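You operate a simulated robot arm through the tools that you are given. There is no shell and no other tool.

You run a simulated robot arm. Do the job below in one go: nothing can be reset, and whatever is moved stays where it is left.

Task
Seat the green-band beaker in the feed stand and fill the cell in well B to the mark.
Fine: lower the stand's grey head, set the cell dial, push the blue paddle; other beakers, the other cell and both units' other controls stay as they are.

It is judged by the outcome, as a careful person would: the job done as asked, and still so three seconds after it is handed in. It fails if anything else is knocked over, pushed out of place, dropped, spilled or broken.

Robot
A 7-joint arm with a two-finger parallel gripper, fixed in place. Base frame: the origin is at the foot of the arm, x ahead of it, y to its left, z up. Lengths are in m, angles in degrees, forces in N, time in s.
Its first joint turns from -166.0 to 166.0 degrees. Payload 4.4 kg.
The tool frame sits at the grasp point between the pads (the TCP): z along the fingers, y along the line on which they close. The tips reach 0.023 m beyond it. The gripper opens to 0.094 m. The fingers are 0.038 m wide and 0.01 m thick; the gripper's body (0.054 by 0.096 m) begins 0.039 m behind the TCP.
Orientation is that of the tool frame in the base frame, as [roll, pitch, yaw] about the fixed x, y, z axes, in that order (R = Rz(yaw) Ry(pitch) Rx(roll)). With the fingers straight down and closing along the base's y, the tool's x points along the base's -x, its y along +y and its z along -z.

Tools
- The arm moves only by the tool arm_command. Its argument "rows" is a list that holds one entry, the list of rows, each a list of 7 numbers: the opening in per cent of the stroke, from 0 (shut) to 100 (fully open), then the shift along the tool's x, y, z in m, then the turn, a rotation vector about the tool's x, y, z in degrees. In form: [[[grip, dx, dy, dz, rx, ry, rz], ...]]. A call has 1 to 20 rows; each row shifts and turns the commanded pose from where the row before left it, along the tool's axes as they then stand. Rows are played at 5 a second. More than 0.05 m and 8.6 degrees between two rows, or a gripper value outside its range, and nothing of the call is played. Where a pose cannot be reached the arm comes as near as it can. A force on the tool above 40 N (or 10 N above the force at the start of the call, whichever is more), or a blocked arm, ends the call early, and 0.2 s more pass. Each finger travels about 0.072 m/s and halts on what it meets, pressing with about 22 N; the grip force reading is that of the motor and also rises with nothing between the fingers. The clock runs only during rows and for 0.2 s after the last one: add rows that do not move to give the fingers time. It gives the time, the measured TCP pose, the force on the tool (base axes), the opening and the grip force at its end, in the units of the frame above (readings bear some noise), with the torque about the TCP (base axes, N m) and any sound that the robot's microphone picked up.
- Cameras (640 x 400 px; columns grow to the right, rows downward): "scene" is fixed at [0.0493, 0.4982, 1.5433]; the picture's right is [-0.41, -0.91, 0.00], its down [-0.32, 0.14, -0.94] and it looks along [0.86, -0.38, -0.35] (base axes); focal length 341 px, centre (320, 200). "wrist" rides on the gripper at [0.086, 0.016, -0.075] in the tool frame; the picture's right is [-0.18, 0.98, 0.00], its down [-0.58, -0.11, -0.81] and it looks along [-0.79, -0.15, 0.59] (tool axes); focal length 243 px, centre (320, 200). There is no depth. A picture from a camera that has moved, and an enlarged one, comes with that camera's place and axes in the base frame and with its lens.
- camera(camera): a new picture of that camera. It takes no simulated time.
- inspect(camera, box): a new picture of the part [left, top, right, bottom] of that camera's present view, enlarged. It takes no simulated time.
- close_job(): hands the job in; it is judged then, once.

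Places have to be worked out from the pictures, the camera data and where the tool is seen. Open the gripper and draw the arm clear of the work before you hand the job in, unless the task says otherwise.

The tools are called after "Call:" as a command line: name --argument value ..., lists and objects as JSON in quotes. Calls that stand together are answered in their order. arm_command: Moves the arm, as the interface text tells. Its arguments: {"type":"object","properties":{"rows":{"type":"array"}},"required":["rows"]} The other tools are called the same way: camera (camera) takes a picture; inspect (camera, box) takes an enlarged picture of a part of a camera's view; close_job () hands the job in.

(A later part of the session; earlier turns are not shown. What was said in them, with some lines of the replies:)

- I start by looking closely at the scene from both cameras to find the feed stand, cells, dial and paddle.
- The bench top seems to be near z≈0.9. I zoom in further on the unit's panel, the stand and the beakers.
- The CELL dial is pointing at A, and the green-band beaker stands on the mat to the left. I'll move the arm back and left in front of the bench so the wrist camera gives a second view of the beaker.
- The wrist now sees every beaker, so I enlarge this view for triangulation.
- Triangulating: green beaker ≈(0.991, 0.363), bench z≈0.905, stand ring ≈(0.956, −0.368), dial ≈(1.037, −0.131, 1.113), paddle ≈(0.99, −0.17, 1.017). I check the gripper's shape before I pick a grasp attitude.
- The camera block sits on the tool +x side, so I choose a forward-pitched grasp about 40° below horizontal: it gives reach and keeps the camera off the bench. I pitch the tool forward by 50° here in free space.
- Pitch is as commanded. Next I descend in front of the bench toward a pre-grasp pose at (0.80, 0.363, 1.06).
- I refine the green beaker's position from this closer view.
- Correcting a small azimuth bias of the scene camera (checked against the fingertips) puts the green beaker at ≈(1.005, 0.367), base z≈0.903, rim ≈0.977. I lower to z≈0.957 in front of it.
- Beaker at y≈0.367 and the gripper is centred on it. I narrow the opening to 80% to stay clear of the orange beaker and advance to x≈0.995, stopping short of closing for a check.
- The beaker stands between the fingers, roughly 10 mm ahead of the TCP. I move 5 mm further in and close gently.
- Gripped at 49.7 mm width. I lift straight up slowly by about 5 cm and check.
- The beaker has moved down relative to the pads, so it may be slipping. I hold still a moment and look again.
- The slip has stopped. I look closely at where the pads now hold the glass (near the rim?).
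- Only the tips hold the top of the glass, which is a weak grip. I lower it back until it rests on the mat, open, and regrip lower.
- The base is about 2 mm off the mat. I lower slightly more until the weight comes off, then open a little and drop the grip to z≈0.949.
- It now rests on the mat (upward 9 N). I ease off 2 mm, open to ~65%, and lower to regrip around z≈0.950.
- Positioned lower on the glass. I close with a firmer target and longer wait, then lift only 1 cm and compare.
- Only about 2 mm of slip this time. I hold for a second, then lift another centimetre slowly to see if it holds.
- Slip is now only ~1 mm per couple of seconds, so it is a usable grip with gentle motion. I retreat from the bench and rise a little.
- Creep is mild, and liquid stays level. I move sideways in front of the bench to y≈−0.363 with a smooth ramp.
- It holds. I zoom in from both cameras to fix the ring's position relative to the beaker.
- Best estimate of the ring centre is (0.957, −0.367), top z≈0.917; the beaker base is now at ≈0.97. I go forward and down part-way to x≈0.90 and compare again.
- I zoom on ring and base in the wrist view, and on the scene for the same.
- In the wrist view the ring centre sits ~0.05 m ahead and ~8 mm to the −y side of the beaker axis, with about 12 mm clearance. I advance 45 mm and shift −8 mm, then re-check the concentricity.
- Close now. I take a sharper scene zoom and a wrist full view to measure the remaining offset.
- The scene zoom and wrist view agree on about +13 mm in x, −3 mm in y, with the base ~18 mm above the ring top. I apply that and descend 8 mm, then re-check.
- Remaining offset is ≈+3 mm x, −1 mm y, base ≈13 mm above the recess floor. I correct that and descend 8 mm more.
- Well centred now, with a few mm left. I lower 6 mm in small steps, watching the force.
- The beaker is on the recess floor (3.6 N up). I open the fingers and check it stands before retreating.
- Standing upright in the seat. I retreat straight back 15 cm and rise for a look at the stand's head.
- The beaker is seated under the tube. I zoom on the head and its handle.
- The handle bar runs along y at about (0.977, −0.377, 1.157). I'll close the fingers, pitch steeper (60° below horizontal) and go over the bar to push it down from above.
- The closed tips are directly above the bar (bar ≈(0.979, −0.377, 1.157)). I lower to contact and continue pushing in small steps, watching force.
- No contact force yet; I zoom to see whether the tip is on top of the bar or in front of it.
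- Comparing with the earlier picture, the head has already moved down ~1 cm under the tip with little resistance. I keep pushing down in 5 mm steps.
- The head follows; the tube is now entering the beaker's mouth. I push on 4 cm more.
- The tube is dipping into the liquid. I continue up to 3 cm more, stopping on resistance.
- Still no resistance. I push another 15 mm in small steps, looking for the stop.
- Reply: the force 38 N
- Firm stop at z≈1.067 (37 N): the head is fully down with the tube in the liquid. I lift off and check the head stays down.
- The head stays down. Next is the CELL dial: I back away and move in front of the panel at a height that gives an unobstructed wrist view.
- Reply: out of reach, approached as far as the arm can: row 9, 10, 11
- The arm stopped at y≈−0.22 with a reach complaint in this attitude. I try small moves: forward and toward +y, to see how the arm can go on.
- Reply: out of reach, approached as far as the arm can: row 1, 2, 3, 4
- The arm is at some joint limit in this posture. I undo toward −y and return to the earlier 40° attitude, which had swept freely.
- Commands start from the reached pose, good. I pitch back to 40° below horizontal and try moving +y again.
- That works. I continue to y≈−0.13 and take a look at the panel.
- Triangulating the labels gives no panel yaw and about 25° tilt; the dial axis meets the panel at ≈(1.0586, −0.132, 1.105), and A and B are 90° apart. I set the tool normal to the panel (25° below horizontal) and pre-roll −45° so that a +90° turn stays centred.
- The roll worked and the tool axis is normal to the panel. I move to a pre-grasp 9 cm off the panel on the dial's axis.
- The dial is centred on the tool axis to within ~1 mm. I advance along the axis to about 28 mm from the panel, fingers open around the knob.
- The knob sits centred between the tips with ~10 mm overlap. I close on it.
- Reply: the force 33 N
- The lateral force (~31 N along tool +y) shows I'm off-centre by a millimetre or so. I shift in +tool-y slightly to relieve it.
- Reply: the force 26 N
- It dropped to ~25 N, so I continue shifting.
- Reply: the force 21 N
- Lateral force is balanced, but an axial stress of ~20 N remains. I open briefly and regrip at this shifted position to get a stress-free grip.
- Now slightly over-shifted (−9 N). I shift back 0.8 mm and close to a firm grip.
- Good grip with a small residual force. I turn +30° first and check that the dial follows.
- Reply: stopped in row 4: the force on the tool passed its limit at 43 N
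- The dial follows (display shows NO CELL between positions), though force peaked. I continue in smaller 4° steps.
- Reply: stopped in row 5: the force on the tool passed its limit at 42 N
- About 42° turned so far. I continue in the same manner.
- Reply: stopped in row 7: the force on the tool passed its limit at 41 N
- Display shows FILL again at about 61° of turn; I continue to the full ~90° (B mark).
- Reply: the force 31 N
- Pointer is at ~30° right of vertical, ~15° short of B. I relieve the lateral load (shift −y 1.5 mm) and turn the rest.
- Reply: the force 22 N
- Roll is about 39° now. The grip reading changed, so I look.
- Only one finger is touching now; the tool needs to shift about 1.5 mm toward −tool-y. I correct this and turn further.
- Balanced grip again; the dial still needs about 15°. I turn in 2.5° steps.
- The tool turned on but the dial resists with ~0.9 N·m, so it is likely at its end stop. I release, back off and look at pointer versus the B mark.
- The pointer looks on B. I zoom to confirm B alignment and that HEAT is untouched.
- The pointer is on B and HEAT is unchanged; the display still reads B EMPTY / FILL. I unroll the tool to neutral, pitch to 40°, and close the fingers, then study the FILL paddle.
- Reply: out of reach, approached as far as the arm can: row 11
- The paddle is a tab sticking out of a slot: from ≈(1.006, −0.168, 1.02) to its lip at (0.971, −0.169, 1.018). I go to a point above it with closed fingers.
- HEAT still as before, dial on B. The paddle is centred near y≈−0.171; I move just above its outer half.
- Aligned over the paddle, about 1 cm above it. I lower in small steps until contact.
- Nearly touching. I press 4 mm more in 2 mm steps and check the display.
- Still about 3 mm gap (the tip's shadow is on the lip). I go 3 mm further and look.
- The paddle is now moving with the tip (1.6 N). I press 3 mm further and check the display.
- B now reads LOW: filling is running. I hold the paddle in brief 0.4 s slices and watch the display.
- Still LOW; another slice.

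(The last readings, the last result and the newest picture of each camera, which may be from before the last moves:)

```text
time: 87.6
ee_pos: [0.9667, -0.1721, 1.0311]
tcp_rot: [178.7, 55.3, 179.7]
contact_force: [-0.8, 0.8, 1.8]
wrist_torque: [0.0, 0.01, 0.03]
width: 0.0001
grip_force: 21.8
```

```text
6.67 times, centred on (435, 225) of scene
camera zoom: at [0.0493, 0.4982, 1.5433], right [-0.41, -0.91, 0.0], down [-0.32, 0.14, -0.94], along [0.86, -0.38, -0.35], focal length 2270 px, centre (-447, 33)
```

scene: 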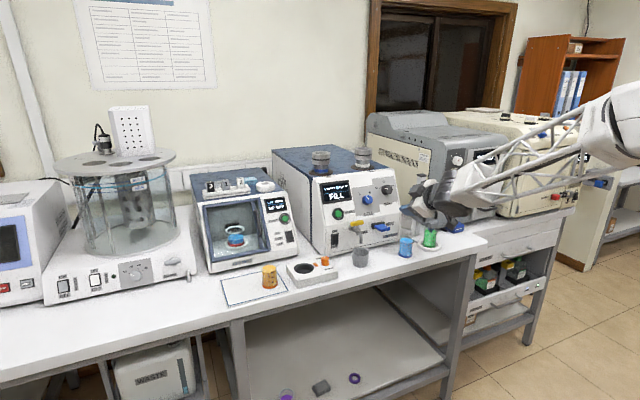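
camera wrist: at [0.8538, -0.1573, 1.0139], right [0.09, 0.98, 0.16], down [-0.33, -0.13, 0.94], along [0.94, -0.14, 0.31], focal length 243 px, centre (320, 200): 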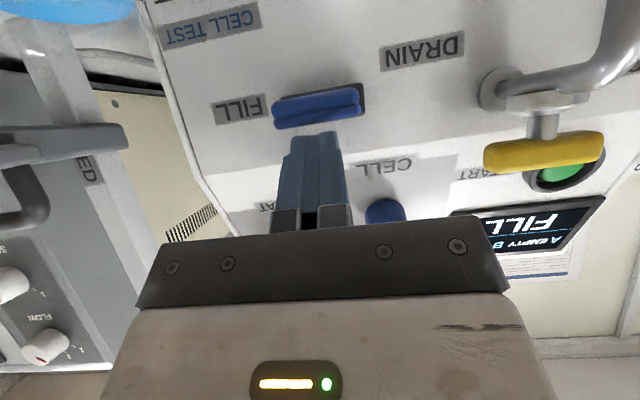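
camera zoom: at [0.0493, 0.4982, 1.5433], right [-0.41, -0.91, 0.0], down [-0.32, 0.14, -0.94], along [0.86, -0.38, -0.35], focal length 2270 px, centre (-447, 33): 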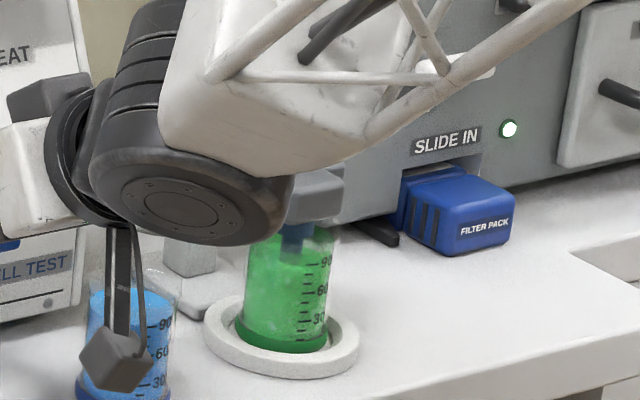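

Still LOW. I continue with short slices.

Call:
arm_command --rows '[[[0, 0, 0, 0, 0, 0, 0]]]'

Call:
inspect --camera "scene" --box '[325, 170, 365, 205]'

Call:
arm_command --rows '[[[0, 0, 0, 0, 0, 0, 0]]]'

Call:
inspect --camera "scene" --box '[325, 170, 365, 205]'

```text
time: 88.0
ee_pos: [0.9665, -0.1735, 1.0302]
tcp_rot: [178.8, 55.3, 179.6]
contact_force: [-1.4, 0.7, 2.0]
wrist_torque: [0.02, -0.05, -0.04]
width: 0.0
grip_force: 21.7
```

```text
11.43 times, centred on (345, 188) of scene
camera zoom: at [0.0493, 0.4982, 1.5433], right [-0.41, -0.91, 0.0], down [-0.32, 0.14, -0.94], along [0.86, -0.38, -0.35], focal length 3892 px, centre (34, 343)
```

zoom: 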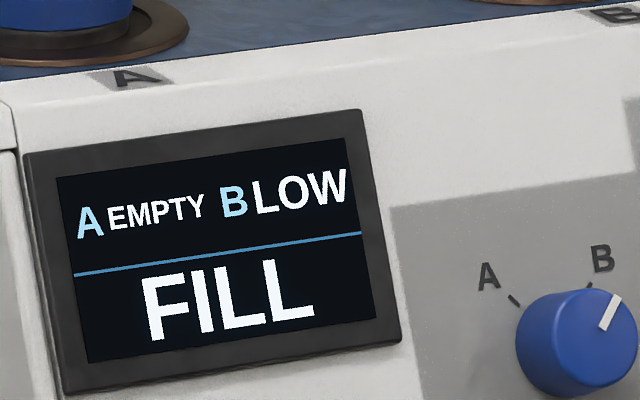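

```text
time: 88.4
ee_pos: [0.967, -0.1728, 1.0305]
tcp_rot: [178.7, 55.3, 179.7]
contact_force: [-0.2, 1.2, 3.3]
wrist_torque: [0.04, 0.01, 0.02]
width: 0.0
grip_force: 22.3
```

```text
11.43 times, centred on (345, 188) of scene
camera zoom: at [0.0493, 0.4982, 1.5433], right [-0.41, -0.91, 0.0], down [-0.32, 0.14, -0.94], along [0.86, -0.38, -0.35], focal length 3892 px, centre (34, 343)
```

zoom: 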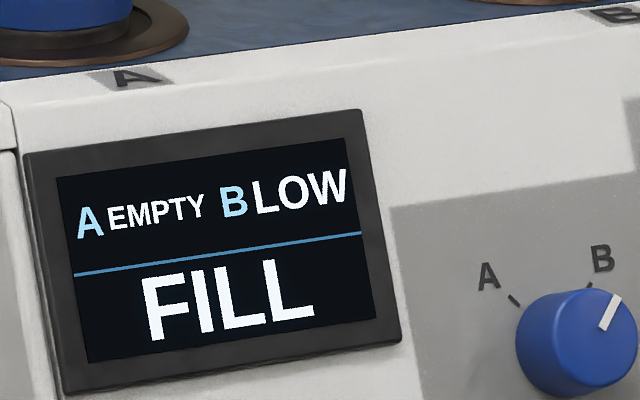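

Still LOW after 1.6 s. I check the beaker level to see whether liquid is actually being drawn.

Call:
inspect --camera "scene" --box '[420, 222, 450, 250]'

Call:
arm_command --rows '[[[0, 0, 0, 0, 0, 0, 0], [0, 0, 0, 0, 0, 0, 0]]]'

Call:
inspect --camera "scene" --box '[325, 170, 365, 205]'

Call:
inspect --camera "scene" --box '[420, 222, 450, 250]'

```text
14.29 times, centred on (435, 236) of scene
camera zoom: at [0.0493, 0.4982, 1.5433], right [-0.41, -0.91, 0.0], down [-0.32, 0.14, -0.94], along [0.86, -0.38, -0.35], focal length 4865 px, centre (-1323, -314)
```

zoom: 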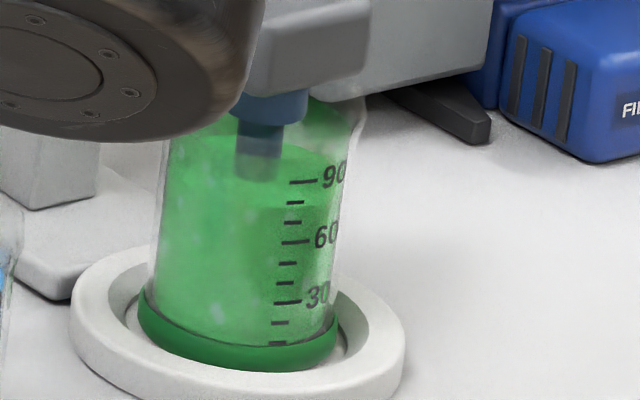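

```text
time: 89.0
ee_pos: [0.9676, -0.1723, 1.0309]
tcp_rot: [178.7, 55.1, 179.7]
contact_force: [-1.5, 0.6, 2.3]
wrist_torque: [0.02, 0.02, -0.03]
width: 0.0
grip_force: 22.0
```

```text
11.43 times, centred on (345, 188) of scene
camera zoom: at [0.0493, 0.4982, 1.5433], right [-0.41, -0.91, 0.0], down [-0.32, 0.14, -0.94], along [0.86, -0.38, -0.35], focal length 3892 px, centre (34, 343)
```

zoom: 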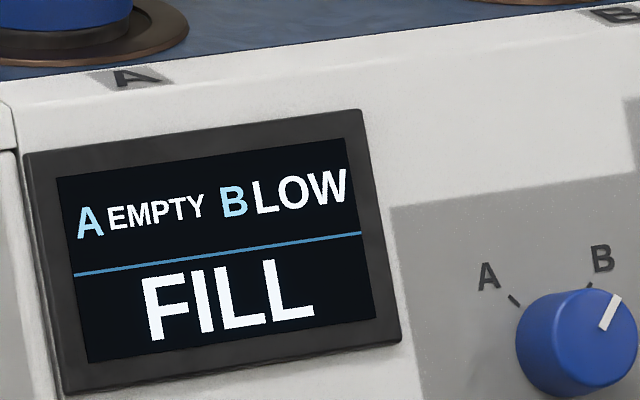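

```text
14.29 times, centred on (435, 236) of scene
camera zoom: at [0.0493, 0.4982, 1.5433], right [-0.41, -0.91, 0.0], down [-0.32, 0.14, -0.94], along [0.86, -0.38, -0.35], focal length 4865 px, centre (-1323, -314)
```

zoom: 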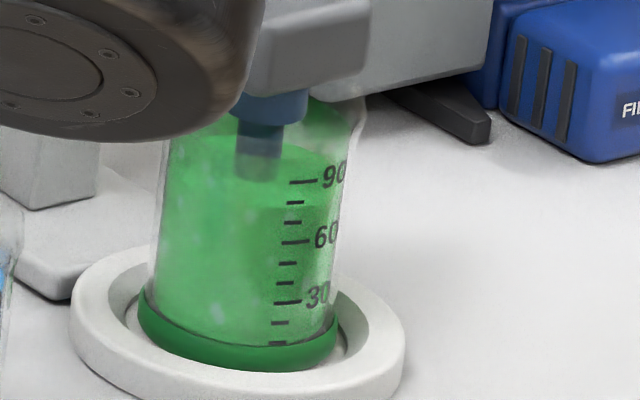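

The level isn't changing while held here, so the flow isn't continuous at this position. I press 2 mm deeper and look.

Call:
arm_command --rows '[[[0, 0.00164, 0, 0.00114, 0, 0, 0]]]'

Call:
inspect --camera "scene" --box '[325, 170, 365, 205]'

Call:
inspect --camera "scene" --box '[420, 222, 450, 250]'

```text
time: 89.4
ee_pos: [0.9671, -0.1736, 1.0294]
tcp_rot: [178.6, 55.2, 179.8]
contact_force: [-0.4, 1.5, 2.5]
wrist_torque: [0.05, -0.01, 0.02]
width: 0.0
grip_force: 21.8
```

```text
11.43 times, centred on (345, 188) of scene
camera zoom: at [0.0493, 0.4982, 1.5433], right [-0.41, -0.91, 0.0], down [-0.32, 0.14, -0.94], along [0.86, -0.38, -0.35], focal length 3892 px, centre (34, 343)
```

zoom: 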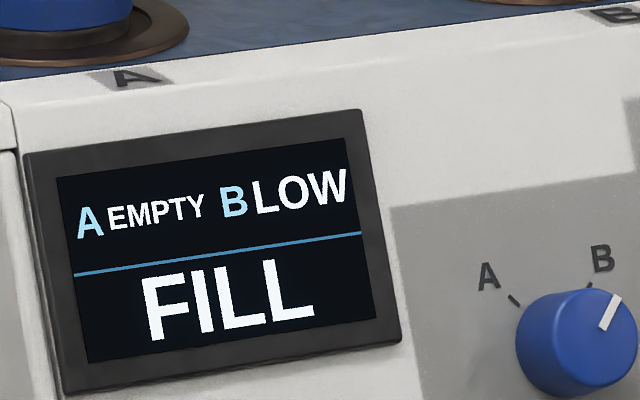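

```text
14.29 times, centred on (435, 236) of scene
camera zoom: at [0.0493, 0.4982, 1.5433], right [-0.41, -0.91, 0.0], down [-0.32, 0.14, -0.94], along [0.86, -0.38, -0.35], focal length 4865 px, centre (-1323, -314)
```

zoom: 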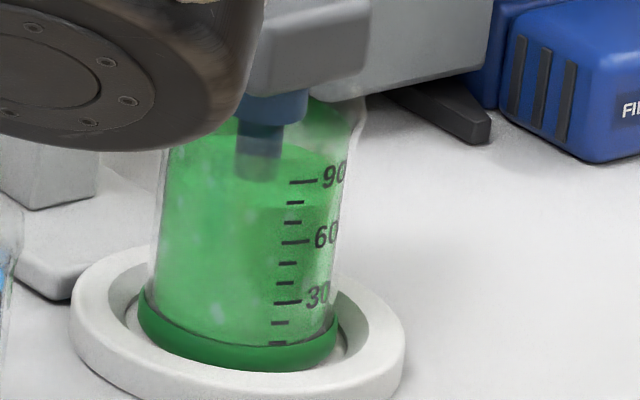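

No change, so it appears to be one dose per stroke. I release the paddle fully and look before pressing again.

Call:
arm_command --rows '[[[0, -0.0041, 0, -0.00285, 0, 0, 0], [0, -0.0041, 0, -0.00285, 0, 0, 0], [0, -0.0041, 0, -0.00285, 0, 0, 0], [0, 0, 0, 0, 0, 0, 0]]]'

Call:
inspect --camera "scene" --box '[325, 170, 365, 205]'

Call:
inspect --camera "wrist" --box '[250, 60, 390, 160]'

Call:
inspect --camera "scene" --box '[420, 222, 450, 250]'

```text
time: 90.4
ee_pos: [0.9666, -0.173, 1.0445]
tcp_rot: [178.7, 55.3, 179.6]
contact_force: [-0.4, -0.2, 0.6]
wrist_torque: [-0.03, 0.01, -0.01]
width: 0.0002
grip_force: 21.6
```

```text
11.43 times, centred on (345, 188) of scene
camera zoom: at [0.0493, 0.4982, 1.5433], right [-0.41, -0.91, 0.0], down [-0.32, 0.14, -0.94], along [0.86, -0.38, -0.35], focal length 3892 px, centre (34, 343)
```

zoom: 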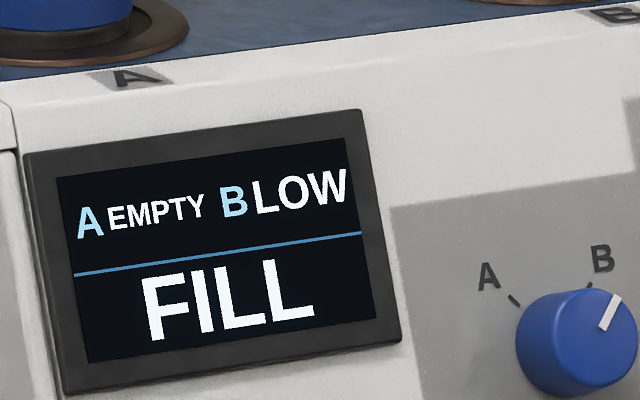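

```text
4.00 times, centred on (320, 110) of wrist
camera zoom: at [0.8549, -0.1581, 1.0172], right [0.09, 0.98, 0.16], down [-0.33, -0.13, 0.94], along [0.94, -0.14, 0.31], focal length 970 px, centre (320, 560)
```

zoom: 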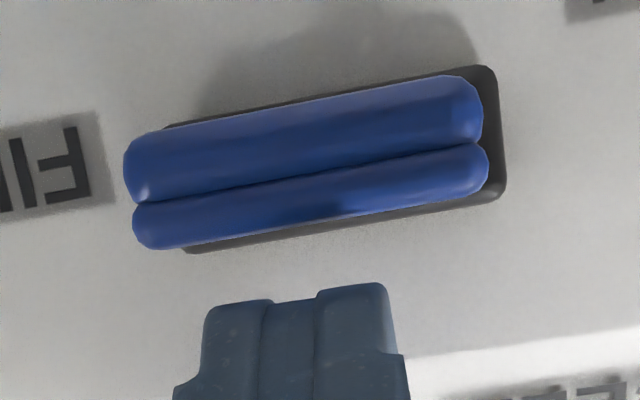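

```text
14.29 times, centred on (435, 236) of scene
camera zoom: at [0.0493, 0.4982, 1.5433], right [-0.41, -0.91, 0.0], down [-0.32, 0.14, -0.94], along [0.86, -0.38, -0.35], focal length 4865 px, centre (-1323, -314)
```

zoom: 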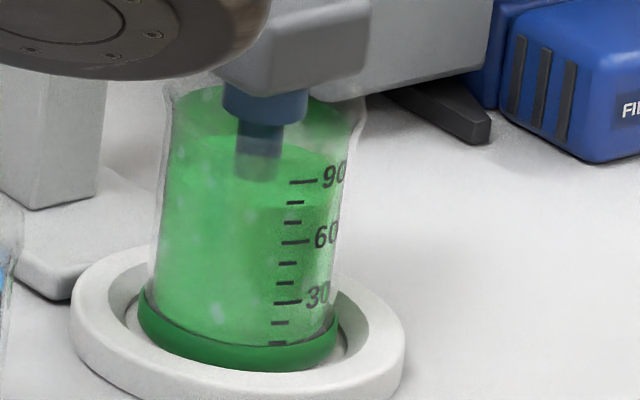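

The paddle springs back; the first dose gave LOW. I press a second identical stroke and check.

Call:
arm_command --rows '[[[0, 0.0041, 0, 0.00285, 0, 0, 0], [0, 0.0041, 0, 0.00285, 0, 0, 0], [0, 0.0041, 0, 0.00285, 0, 0, 0]]]'

Call:
inspect --camera "scene" --box '[325, 170, 365, 205]'

Call:
inspect --camera "scene" --box '[420, 222, 450, 250]'

```text
time: 91.2
ee_pos: [0.9657, -0.1725, 1.0301]
tcp_rot: [178.7, 55.2, 179.6]
contact_force: [-1.5, -0.4, 2.7]
wrist_torque: [0.02, 0.02, 0.07]
width: 0.0
grip_force: 22.0
```

```text
11.43 times, centred on (345, 188) of scene
camera zoom: at [0.0493, 0.4982, 1.5433], right [-0.41, -0.91, 0.0], down [-0.32, 0.14, -0.94], along [0.86, -0.38, -0.35], focal length 3892 px, centre (34, 343)
```

zoom: 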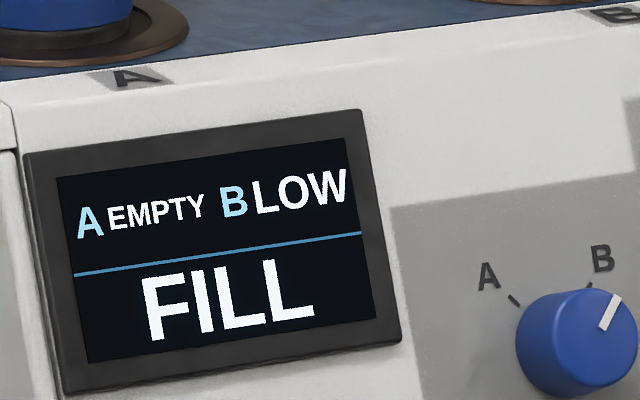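

```text
14.29 times, centred on (435, 236) of scene
camera zoom: at [0.0493, 0.4982, 1.5433], right [-0.41, -0.91, 0.0], down [-0.32, 0.14, -0.94], along [0.86, -0.38, -0.35], focal length 4865 px, centre (-1323, -314)
```

zoom: 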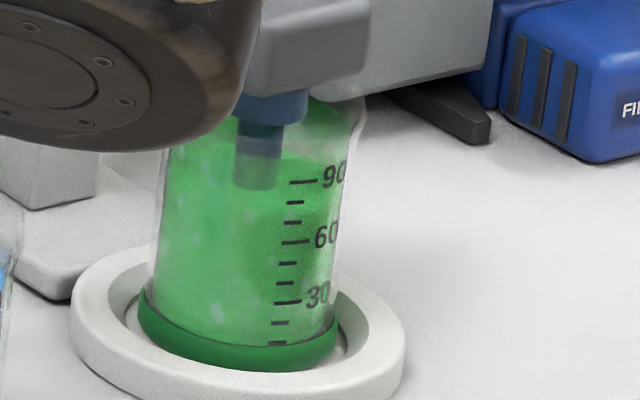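

The level dropped another notch: a dose per stroke. I release and do the third stroke, checking at each.

Call:
arm_command --rows '[[[0, -0.0041, 0, -0.00285, 0, 0, 0], [0, -0.0041, 0, -0.00285, 0, 0, 0], [0, -0.0041, 0, -0.00285, 0, 0, 0], [0, 0, 0, 0, 0, 0, 0]]]'

Call:
inspect --camera "scene" --box '[325, 170, 365, 205]'

Call:
arm_command --rows '[[[0, 0.0041, 0, 0.00285, 0, 0, 0], [0, 0.0041, 0, 0.00285, 0, 0, 0], [0, 0.0041, 0, 0.00285, 0, 0, 0]]]'

Call:
inspect --camera "scene" --box '[325, 170, 365, 205]'

Call:
inspect --camera "scene" --box '[420, 222, 450, 250]'

```text
time: 92.2
ee_pos: [0.9668, -0.1706, 1.0436]
tcp_rot: [178.8, 55.2, 179.8]
contact_force: [0.4, 0.0, -0.5]
wrist_torque: [0.02, -0.03, -0.02]
width: 0.0001
grip_force: 22.1
```

```text
11.43 times, centred on (345, 188) of scene
camera zoom: at [0.0493, 0.4982, 1.5433], right [-0.41, -0.91, 0.0], down [-0.32, 0.14, -0.94], along [0.86, -0.38, -0.35], focal length 3892 px, centre (34, 343)
```

zoom: 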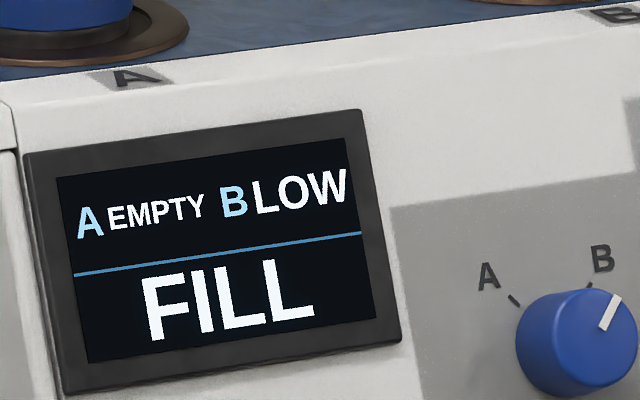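

```text
time: 93.0
ee_pos: [0.9676, -0.1711, 1.0294]
tcp_rot: [178.8, 55.3, 179.7]
contact_force: [0.4, -0.8, 2.7]
wrist_torque: [0.0, -0.07, -0.04]
width: 0.0
grip_force: 21.8
```

```text
11.43 times, centred on (345, 188) of scene
camera zoom: at [0.0493, 0.4982, 1.5433], right [-0.41, -0.91, 0.0], down [-0.32, 0.14, -0.94], along [0.86, -0.38, -0.35], focal length 3892 px, centre (34, 343)
```

zoom: 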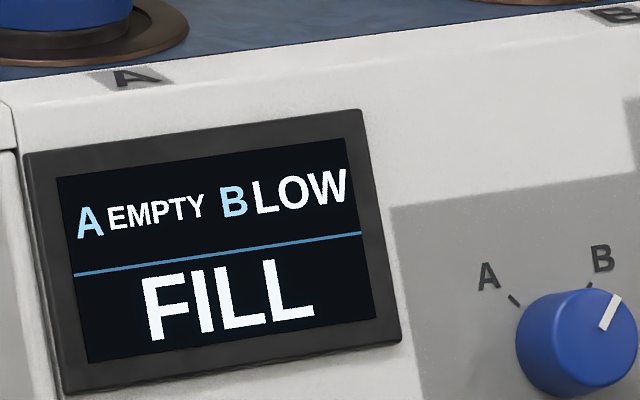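

```text
14.29 times, centred on (435, 236) of scene
camera zoom: at [0.0493, 0.4982, 1.5433], right [-0.41, -0.91, 0.0], down [-0.32, 0.14, -0.94], along [0.86, -0.38, -0.35], focal length 4865 px, centre (-1323, -314)
```

zoom: 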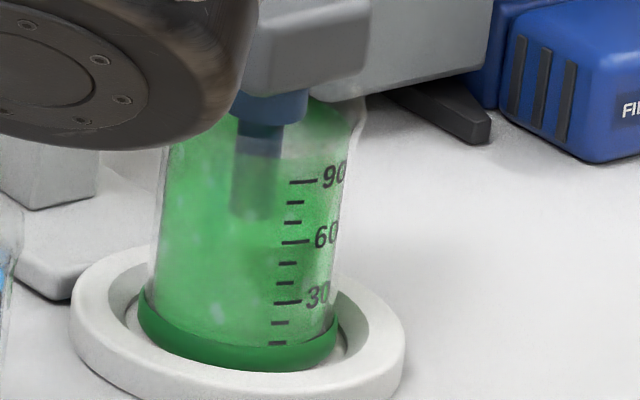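

The level drops with each dose (with a short lag). I hold briefly to see where this dose ends.

Call:
arm_command --rows '[[[0, 0, 0, 0, 0, 0, 0]]]'

Call:
inspect --camera "scene" --box '[325, 170, 365, 205]'

Call:
inspect --camera "scene" --box '[420, 222, 450, 250]'

```text
time: 93.4
ee_pos: [0.9684, -0.1716, 1.0293]
tcp_rot: [178.6, 55.1, 179.8]
contact_force: [-0.7, 0.3, 2.5]
wrist_torque: [-0.05, -0.04, 0.01]
width: 0.0
grip_force: 21.9
```

```text
11.43 times, centred on (345, 188) of scene
camera zoom: at [0.0493, 0.4982, 1.5433], right [-0.41, -0.91, 0.0], down [-0.32, 0.14, -0.94], along [0.86, -0.38, -0.35], focal length 3892 px, centre (34, 343)
```

zoom: 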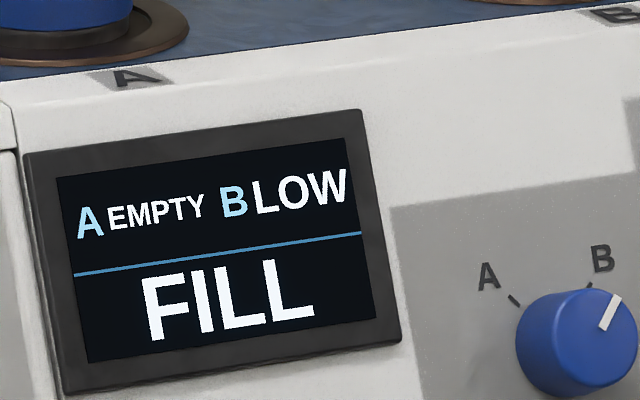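

```text
14.29 times, centred on (435, 236) of scene
camera zoom: at [0.0493, 0.4982, 1.5433], right [-0.41, -0.91, 0.0], down [-0.32, 0.14, -0.94], along [0.86, -0.38, -0.35], focal length 4865 px, centre (-1323, -314)
```

zoom: 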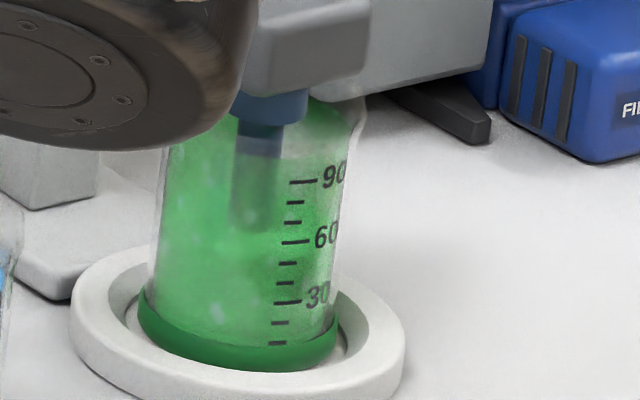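

Liquid is flowing during this hold. I take another slice, watching closely.

Call:
arm_command --rows '[[[0, 0, 0, 0, 0, 0, 0]]]'

Call:
inspect --camera "scene" --box '[325, 170, 365, 205]'

Call:
inspect --camera "scene" --box '[420, 222, 450, 250]'

```text
time: 93.8
ee_pos: [0.9679, -0.1722, 1.0295]
tcp_rot: [178.7, 55.2, 179.7]
contact_force: [-0.3, 0.0, 2.6]
wrist_torque: [-0.02, -0.02, 0.01]
width: 0.0
grip_force: 21.7
```

```text
11.43 times, centred on (345, 188) of scene
camera zoom: at [0.0493, 0.4982, 1.5433], right [-0.41, -0.91, 0.0], down [-0.32, 0.14, -0.94], along [0.86, -0.38, -0.35], focal length 3892 px, centre (34, 343)
```

zoom: 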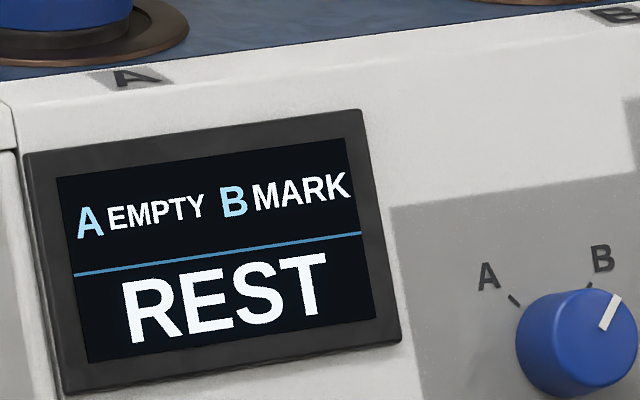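

```text
14.29 times, centred on (435, 236) of scene
camera zoom: at [0.0493, 0.4982, 1.5433], right [-0.41, -0.91, 0.0], down [-0.32, 0.14, -0.94], along [0.86, -0.38, -0.35], focal length 4865 px, centre (-1323, -314)
```

zoom: 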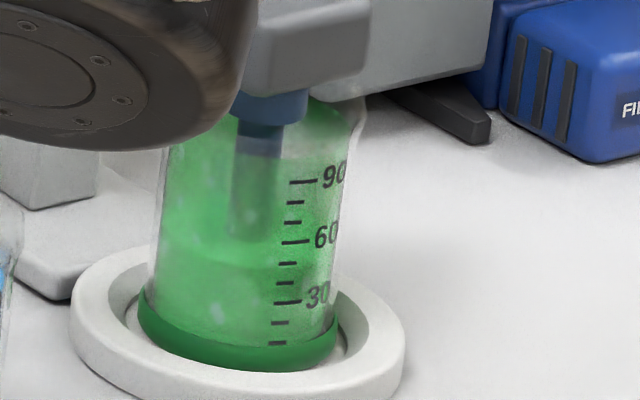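

B reads MARK. I release the paddle at once with a quick upward move.

Call:
arm_command --rows '[[[0, -0.0328, 0, -0.0228, 0, 0, 0]]]'

Call:
inspect --camera "scene" --box '[325, 170, 365, 205]'

Call:
inspect --camera "scene" --box '[310, 175, 400, 245]'

```text
time: 94.2
ee_pos: [0.9678, -0.173, 1.068]
tcp_rot: [178.7, 55.1, 179.6]
contact_force: [0.8, 0.2, -0.4]
wrist_torque: [-0.01, -0.03, -0.04]
width: 0.0
grip_force: 22.1
```

```text
11.43 times, centred on (345, 188) of scene
camera zoom: at [0.0493, 0.4982, 1.5433], right [-0.41, -0.91, 0.0], down [-0.32, 0.14, -0.94], along [0.86, -0.38, -0.35], focal length 3892 px, centre (34, 343)
```

zoom: 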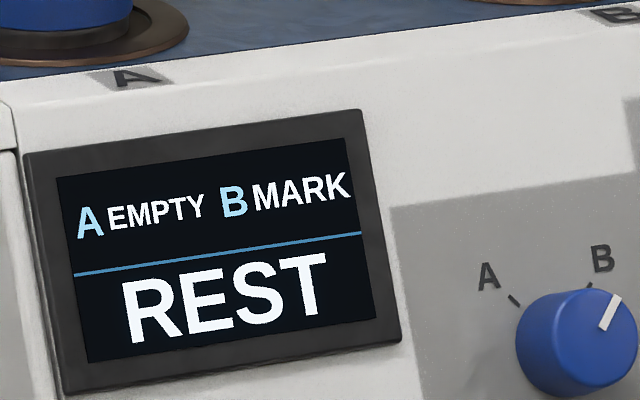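

```text
5.71 times, centred on (355, 210) of scene
camera zoom: at [0.0493, 0.4982, 1.5433], right [-0.41, -0.91, 0.0], down [-0.32, 0.14, -0.94], along [0.86, -0.38, -0.35], focal length 1946 px, centre (120, 143)
```

zoom: 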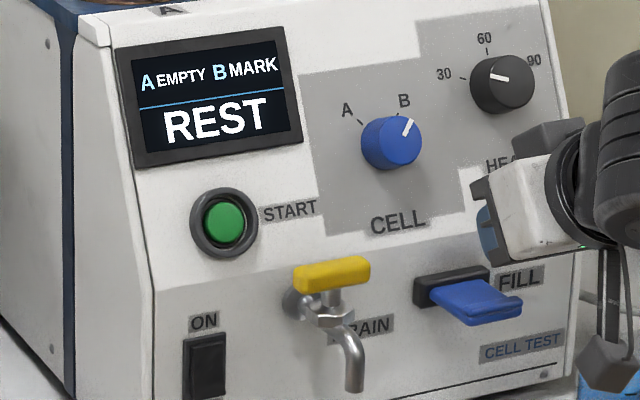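

MARK is held and the paddle has sprung back. I draw the arm clear, open the gripper and let a few seconds pass to see whether the level settles.

Call:
arm_command --rows '[[[0, 0.0112, 0, -0.038, 0, 0, 0], [0, 0.0112, 0, -0.038, 0, 0, 0], [0, 0.0112, 0, -0.038, 0, 0, 0], [0, 0.0112, 0, -0.038, 0, 0, 0], [50, 0, 0, 0, 0, 0, 0], [100, 0, 0, 0, 0, 0, 0], [100, 0, 0, 0, 0, 0, 0], [100, 0, 0, 0, 0, 0, 0], [100, 0, 0, 0, 0, 0, 0], [100, 0, 0, 0, 0, 0, 0], [100, 0, 0, 0, 0, 0, 0]]]'

Call:
camera --camera "scene"

Call:
inspect --camera "scene" --box '[325, 170, 365, 205]'

Call:
inspect --camera "scene" --box '[400, 190, 460, 255]'

```text
time: 96.6
ee_pos: [0.8191, -0.1761, 1.1196]
tcp_rot: [178.7, 55.2, 179.8]
contact_force: [0.6, -0.8, 0.1]
wrist_torque: [-0.02, -0.01, 0.0]
width: 0.0942
grip_force: 0.0
```

```text
taken
```

scene: 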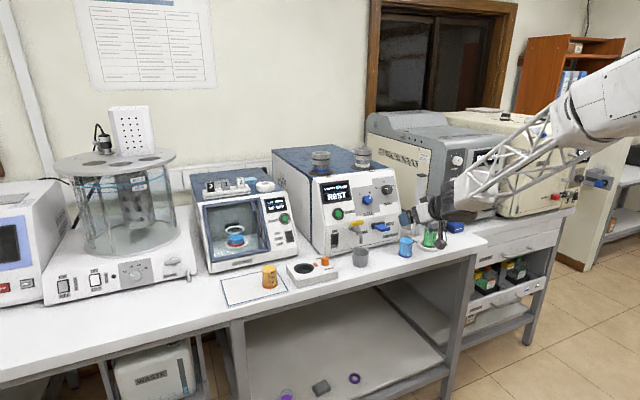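

```text
11.43 times, centred on (345, 188) of scene
camera zoom: at [0.0493, 0.4982, 1.5433], right [-0.41, -0.91, 0.0], down [-0.32, 0.14, -0.94], along [0.86, -0.38, -0.35], focal length 3892 px, centre (34, 343)
```

zoom: 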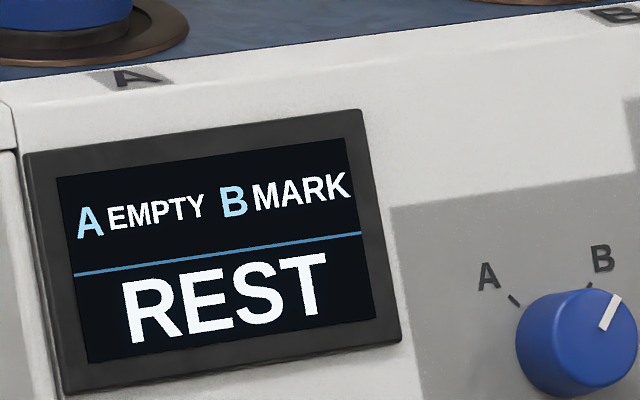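

```text
6.15 times, centred on (430, 222) of scene
camera zoom: at [0.0493, 0.4982, 1.5433], right [-0.41, -0.91, 0.0], down [-0.32, 0.14, -0.94], along [0.86, -0.38, -0.35], focal length 2096 px, centre (-357, 62)
```

zoom: 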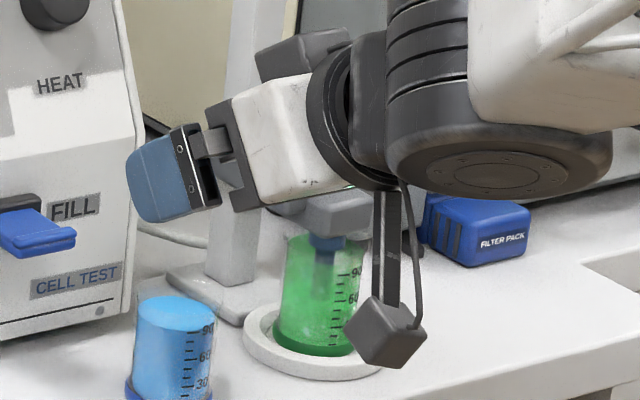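

Still MARK/REST. I retreat further from the bench and wait longer to be sure it's stable.

Call:
arm_command --rows '[[[100, 0, 0, -0.035, 0, 0, 0], [100, 0, 0, -0.035, 0, 0, 0], [100, 0, 0, -0.035, 0, 0, 0], [100, 0, 0, -0.035, 0, 0, 0], [100, 0, 0, 0, 0, 0, 0], [100, 0, 0, 0, 0, 0, 0], [100, 0, 0, 0, 0, 0, 0], [100, 0, 0, 0, 0, 0, 0], [100, 0, 0, 0, 0, 0, 0], [100, 0, 0, 0, 0, 0, 0], [100, 0, 0, 0, 0, 0, 0], [100, 0, 0, 0, 0, 0, 0], [100, 0, 0, 0, 0, 0, 0], [100, 0, 0, 0, 0, 0, 0], [100, 0, 0, 0, 0, 0, 0], [100, 0, 0, 0, 0, 0, 0], [100, 0, 0, 0, 0, 0, 0], [100, 0, 0, 0, 0, 0, 0], [100, 0, 0, 0, 0, 0, 0], [100, 0, 0, 0, 0, 0, 0]]]'

Call:
camera --camera "scene"

Call:
inspect --camera "scene" --box '[310, 140, 400, 245]'

Call:
inspect --camera "scene" --box '[400, 170, 470, 255]'

```text
time: 100.8
ee_pos: [0.7018, -0.1789, 1.2]
tcp_rot: [178.7, 55.2, 179.7]
contact_force: [1.3, -0.3, -0.3]
wrist_torque: [0.0, -0.03, -0.01]
width: 0.0941
grip_force: 0.1
```

```text
taken
```

scene: 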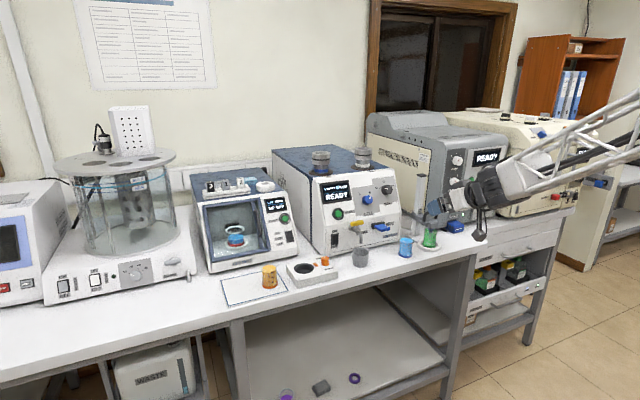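

```text
3.81 times, centred on (355, 192) of scene
camera zoom: at [0.0493, 0.4982, 1.5433], right [-0.41, -0.91, 0.0], down [-0.32, 0.14, -0.94], along [0.86, -0.38, -0.35], focal length 1297 px, centre (187, 229)
```

zoom: 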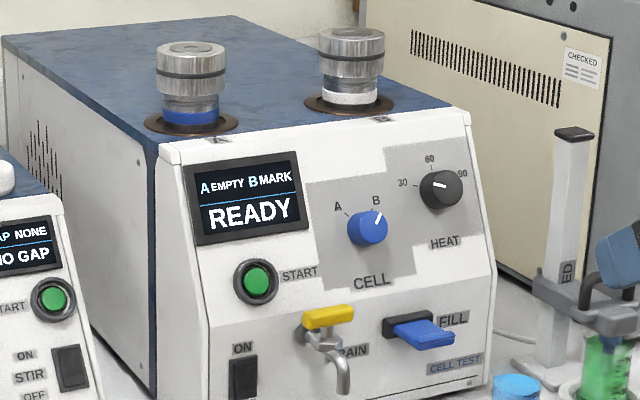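

```text
4.71 times, centred on (435, 212) of scene
camera zoom: at [0.0493, 0.4982, 1.5433], right [-0.41, -0.91, 0.0], down [-0.32, 0.14, -0.94], along [0.86, -0.38, -0.35], focal length 1603 px, centre (-221, 141)
```

zoom: 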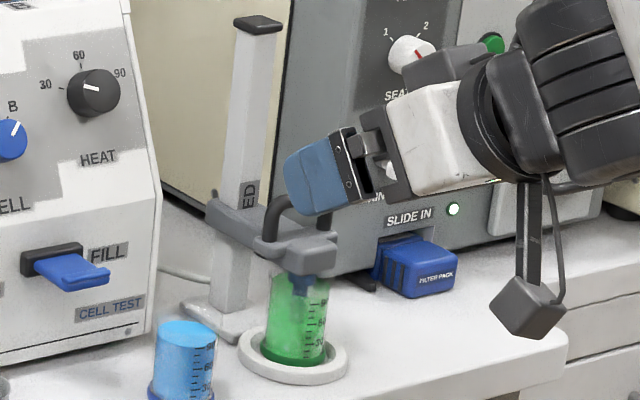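

The display reads A EMPTY / B MARK / READY. The green-band beaker is seated with the head down, the paddle is back up, HEAT and the other controls look unchanged, the other beakers are in place, and the arm is clear with the gripper open. I hand the job in.

Call:
close_job

```text
The job is handed in.
```

The green-band beaker is seated in the feed stand, and the cell in well B is filled to the mark. The unit's display last read A EMPTY / B MARK / READY, and it had held at MARK for several seconds before I handed in.

- **Beaker:** on the first lift it slipped about 3 cm in the fingers. I set it back down on its mat, took a lower grip and carried it upright to the stand. I saw no spill.
- **Feed stand:** I pushed the grey head down to its stop. It stayed down, with the tube in the liquid.
- **Dial:** the cell dial points at B.
- **Fill:** it took three presses of the blue paddle. I released the last one as soon as the display showed MARK, and the paddle sprang back up.
- **Everything else:** the other beakers, the cell in well A and the other controls look as they were in the last pictures. I did not press START. The arm is drawn back with the gripper open.
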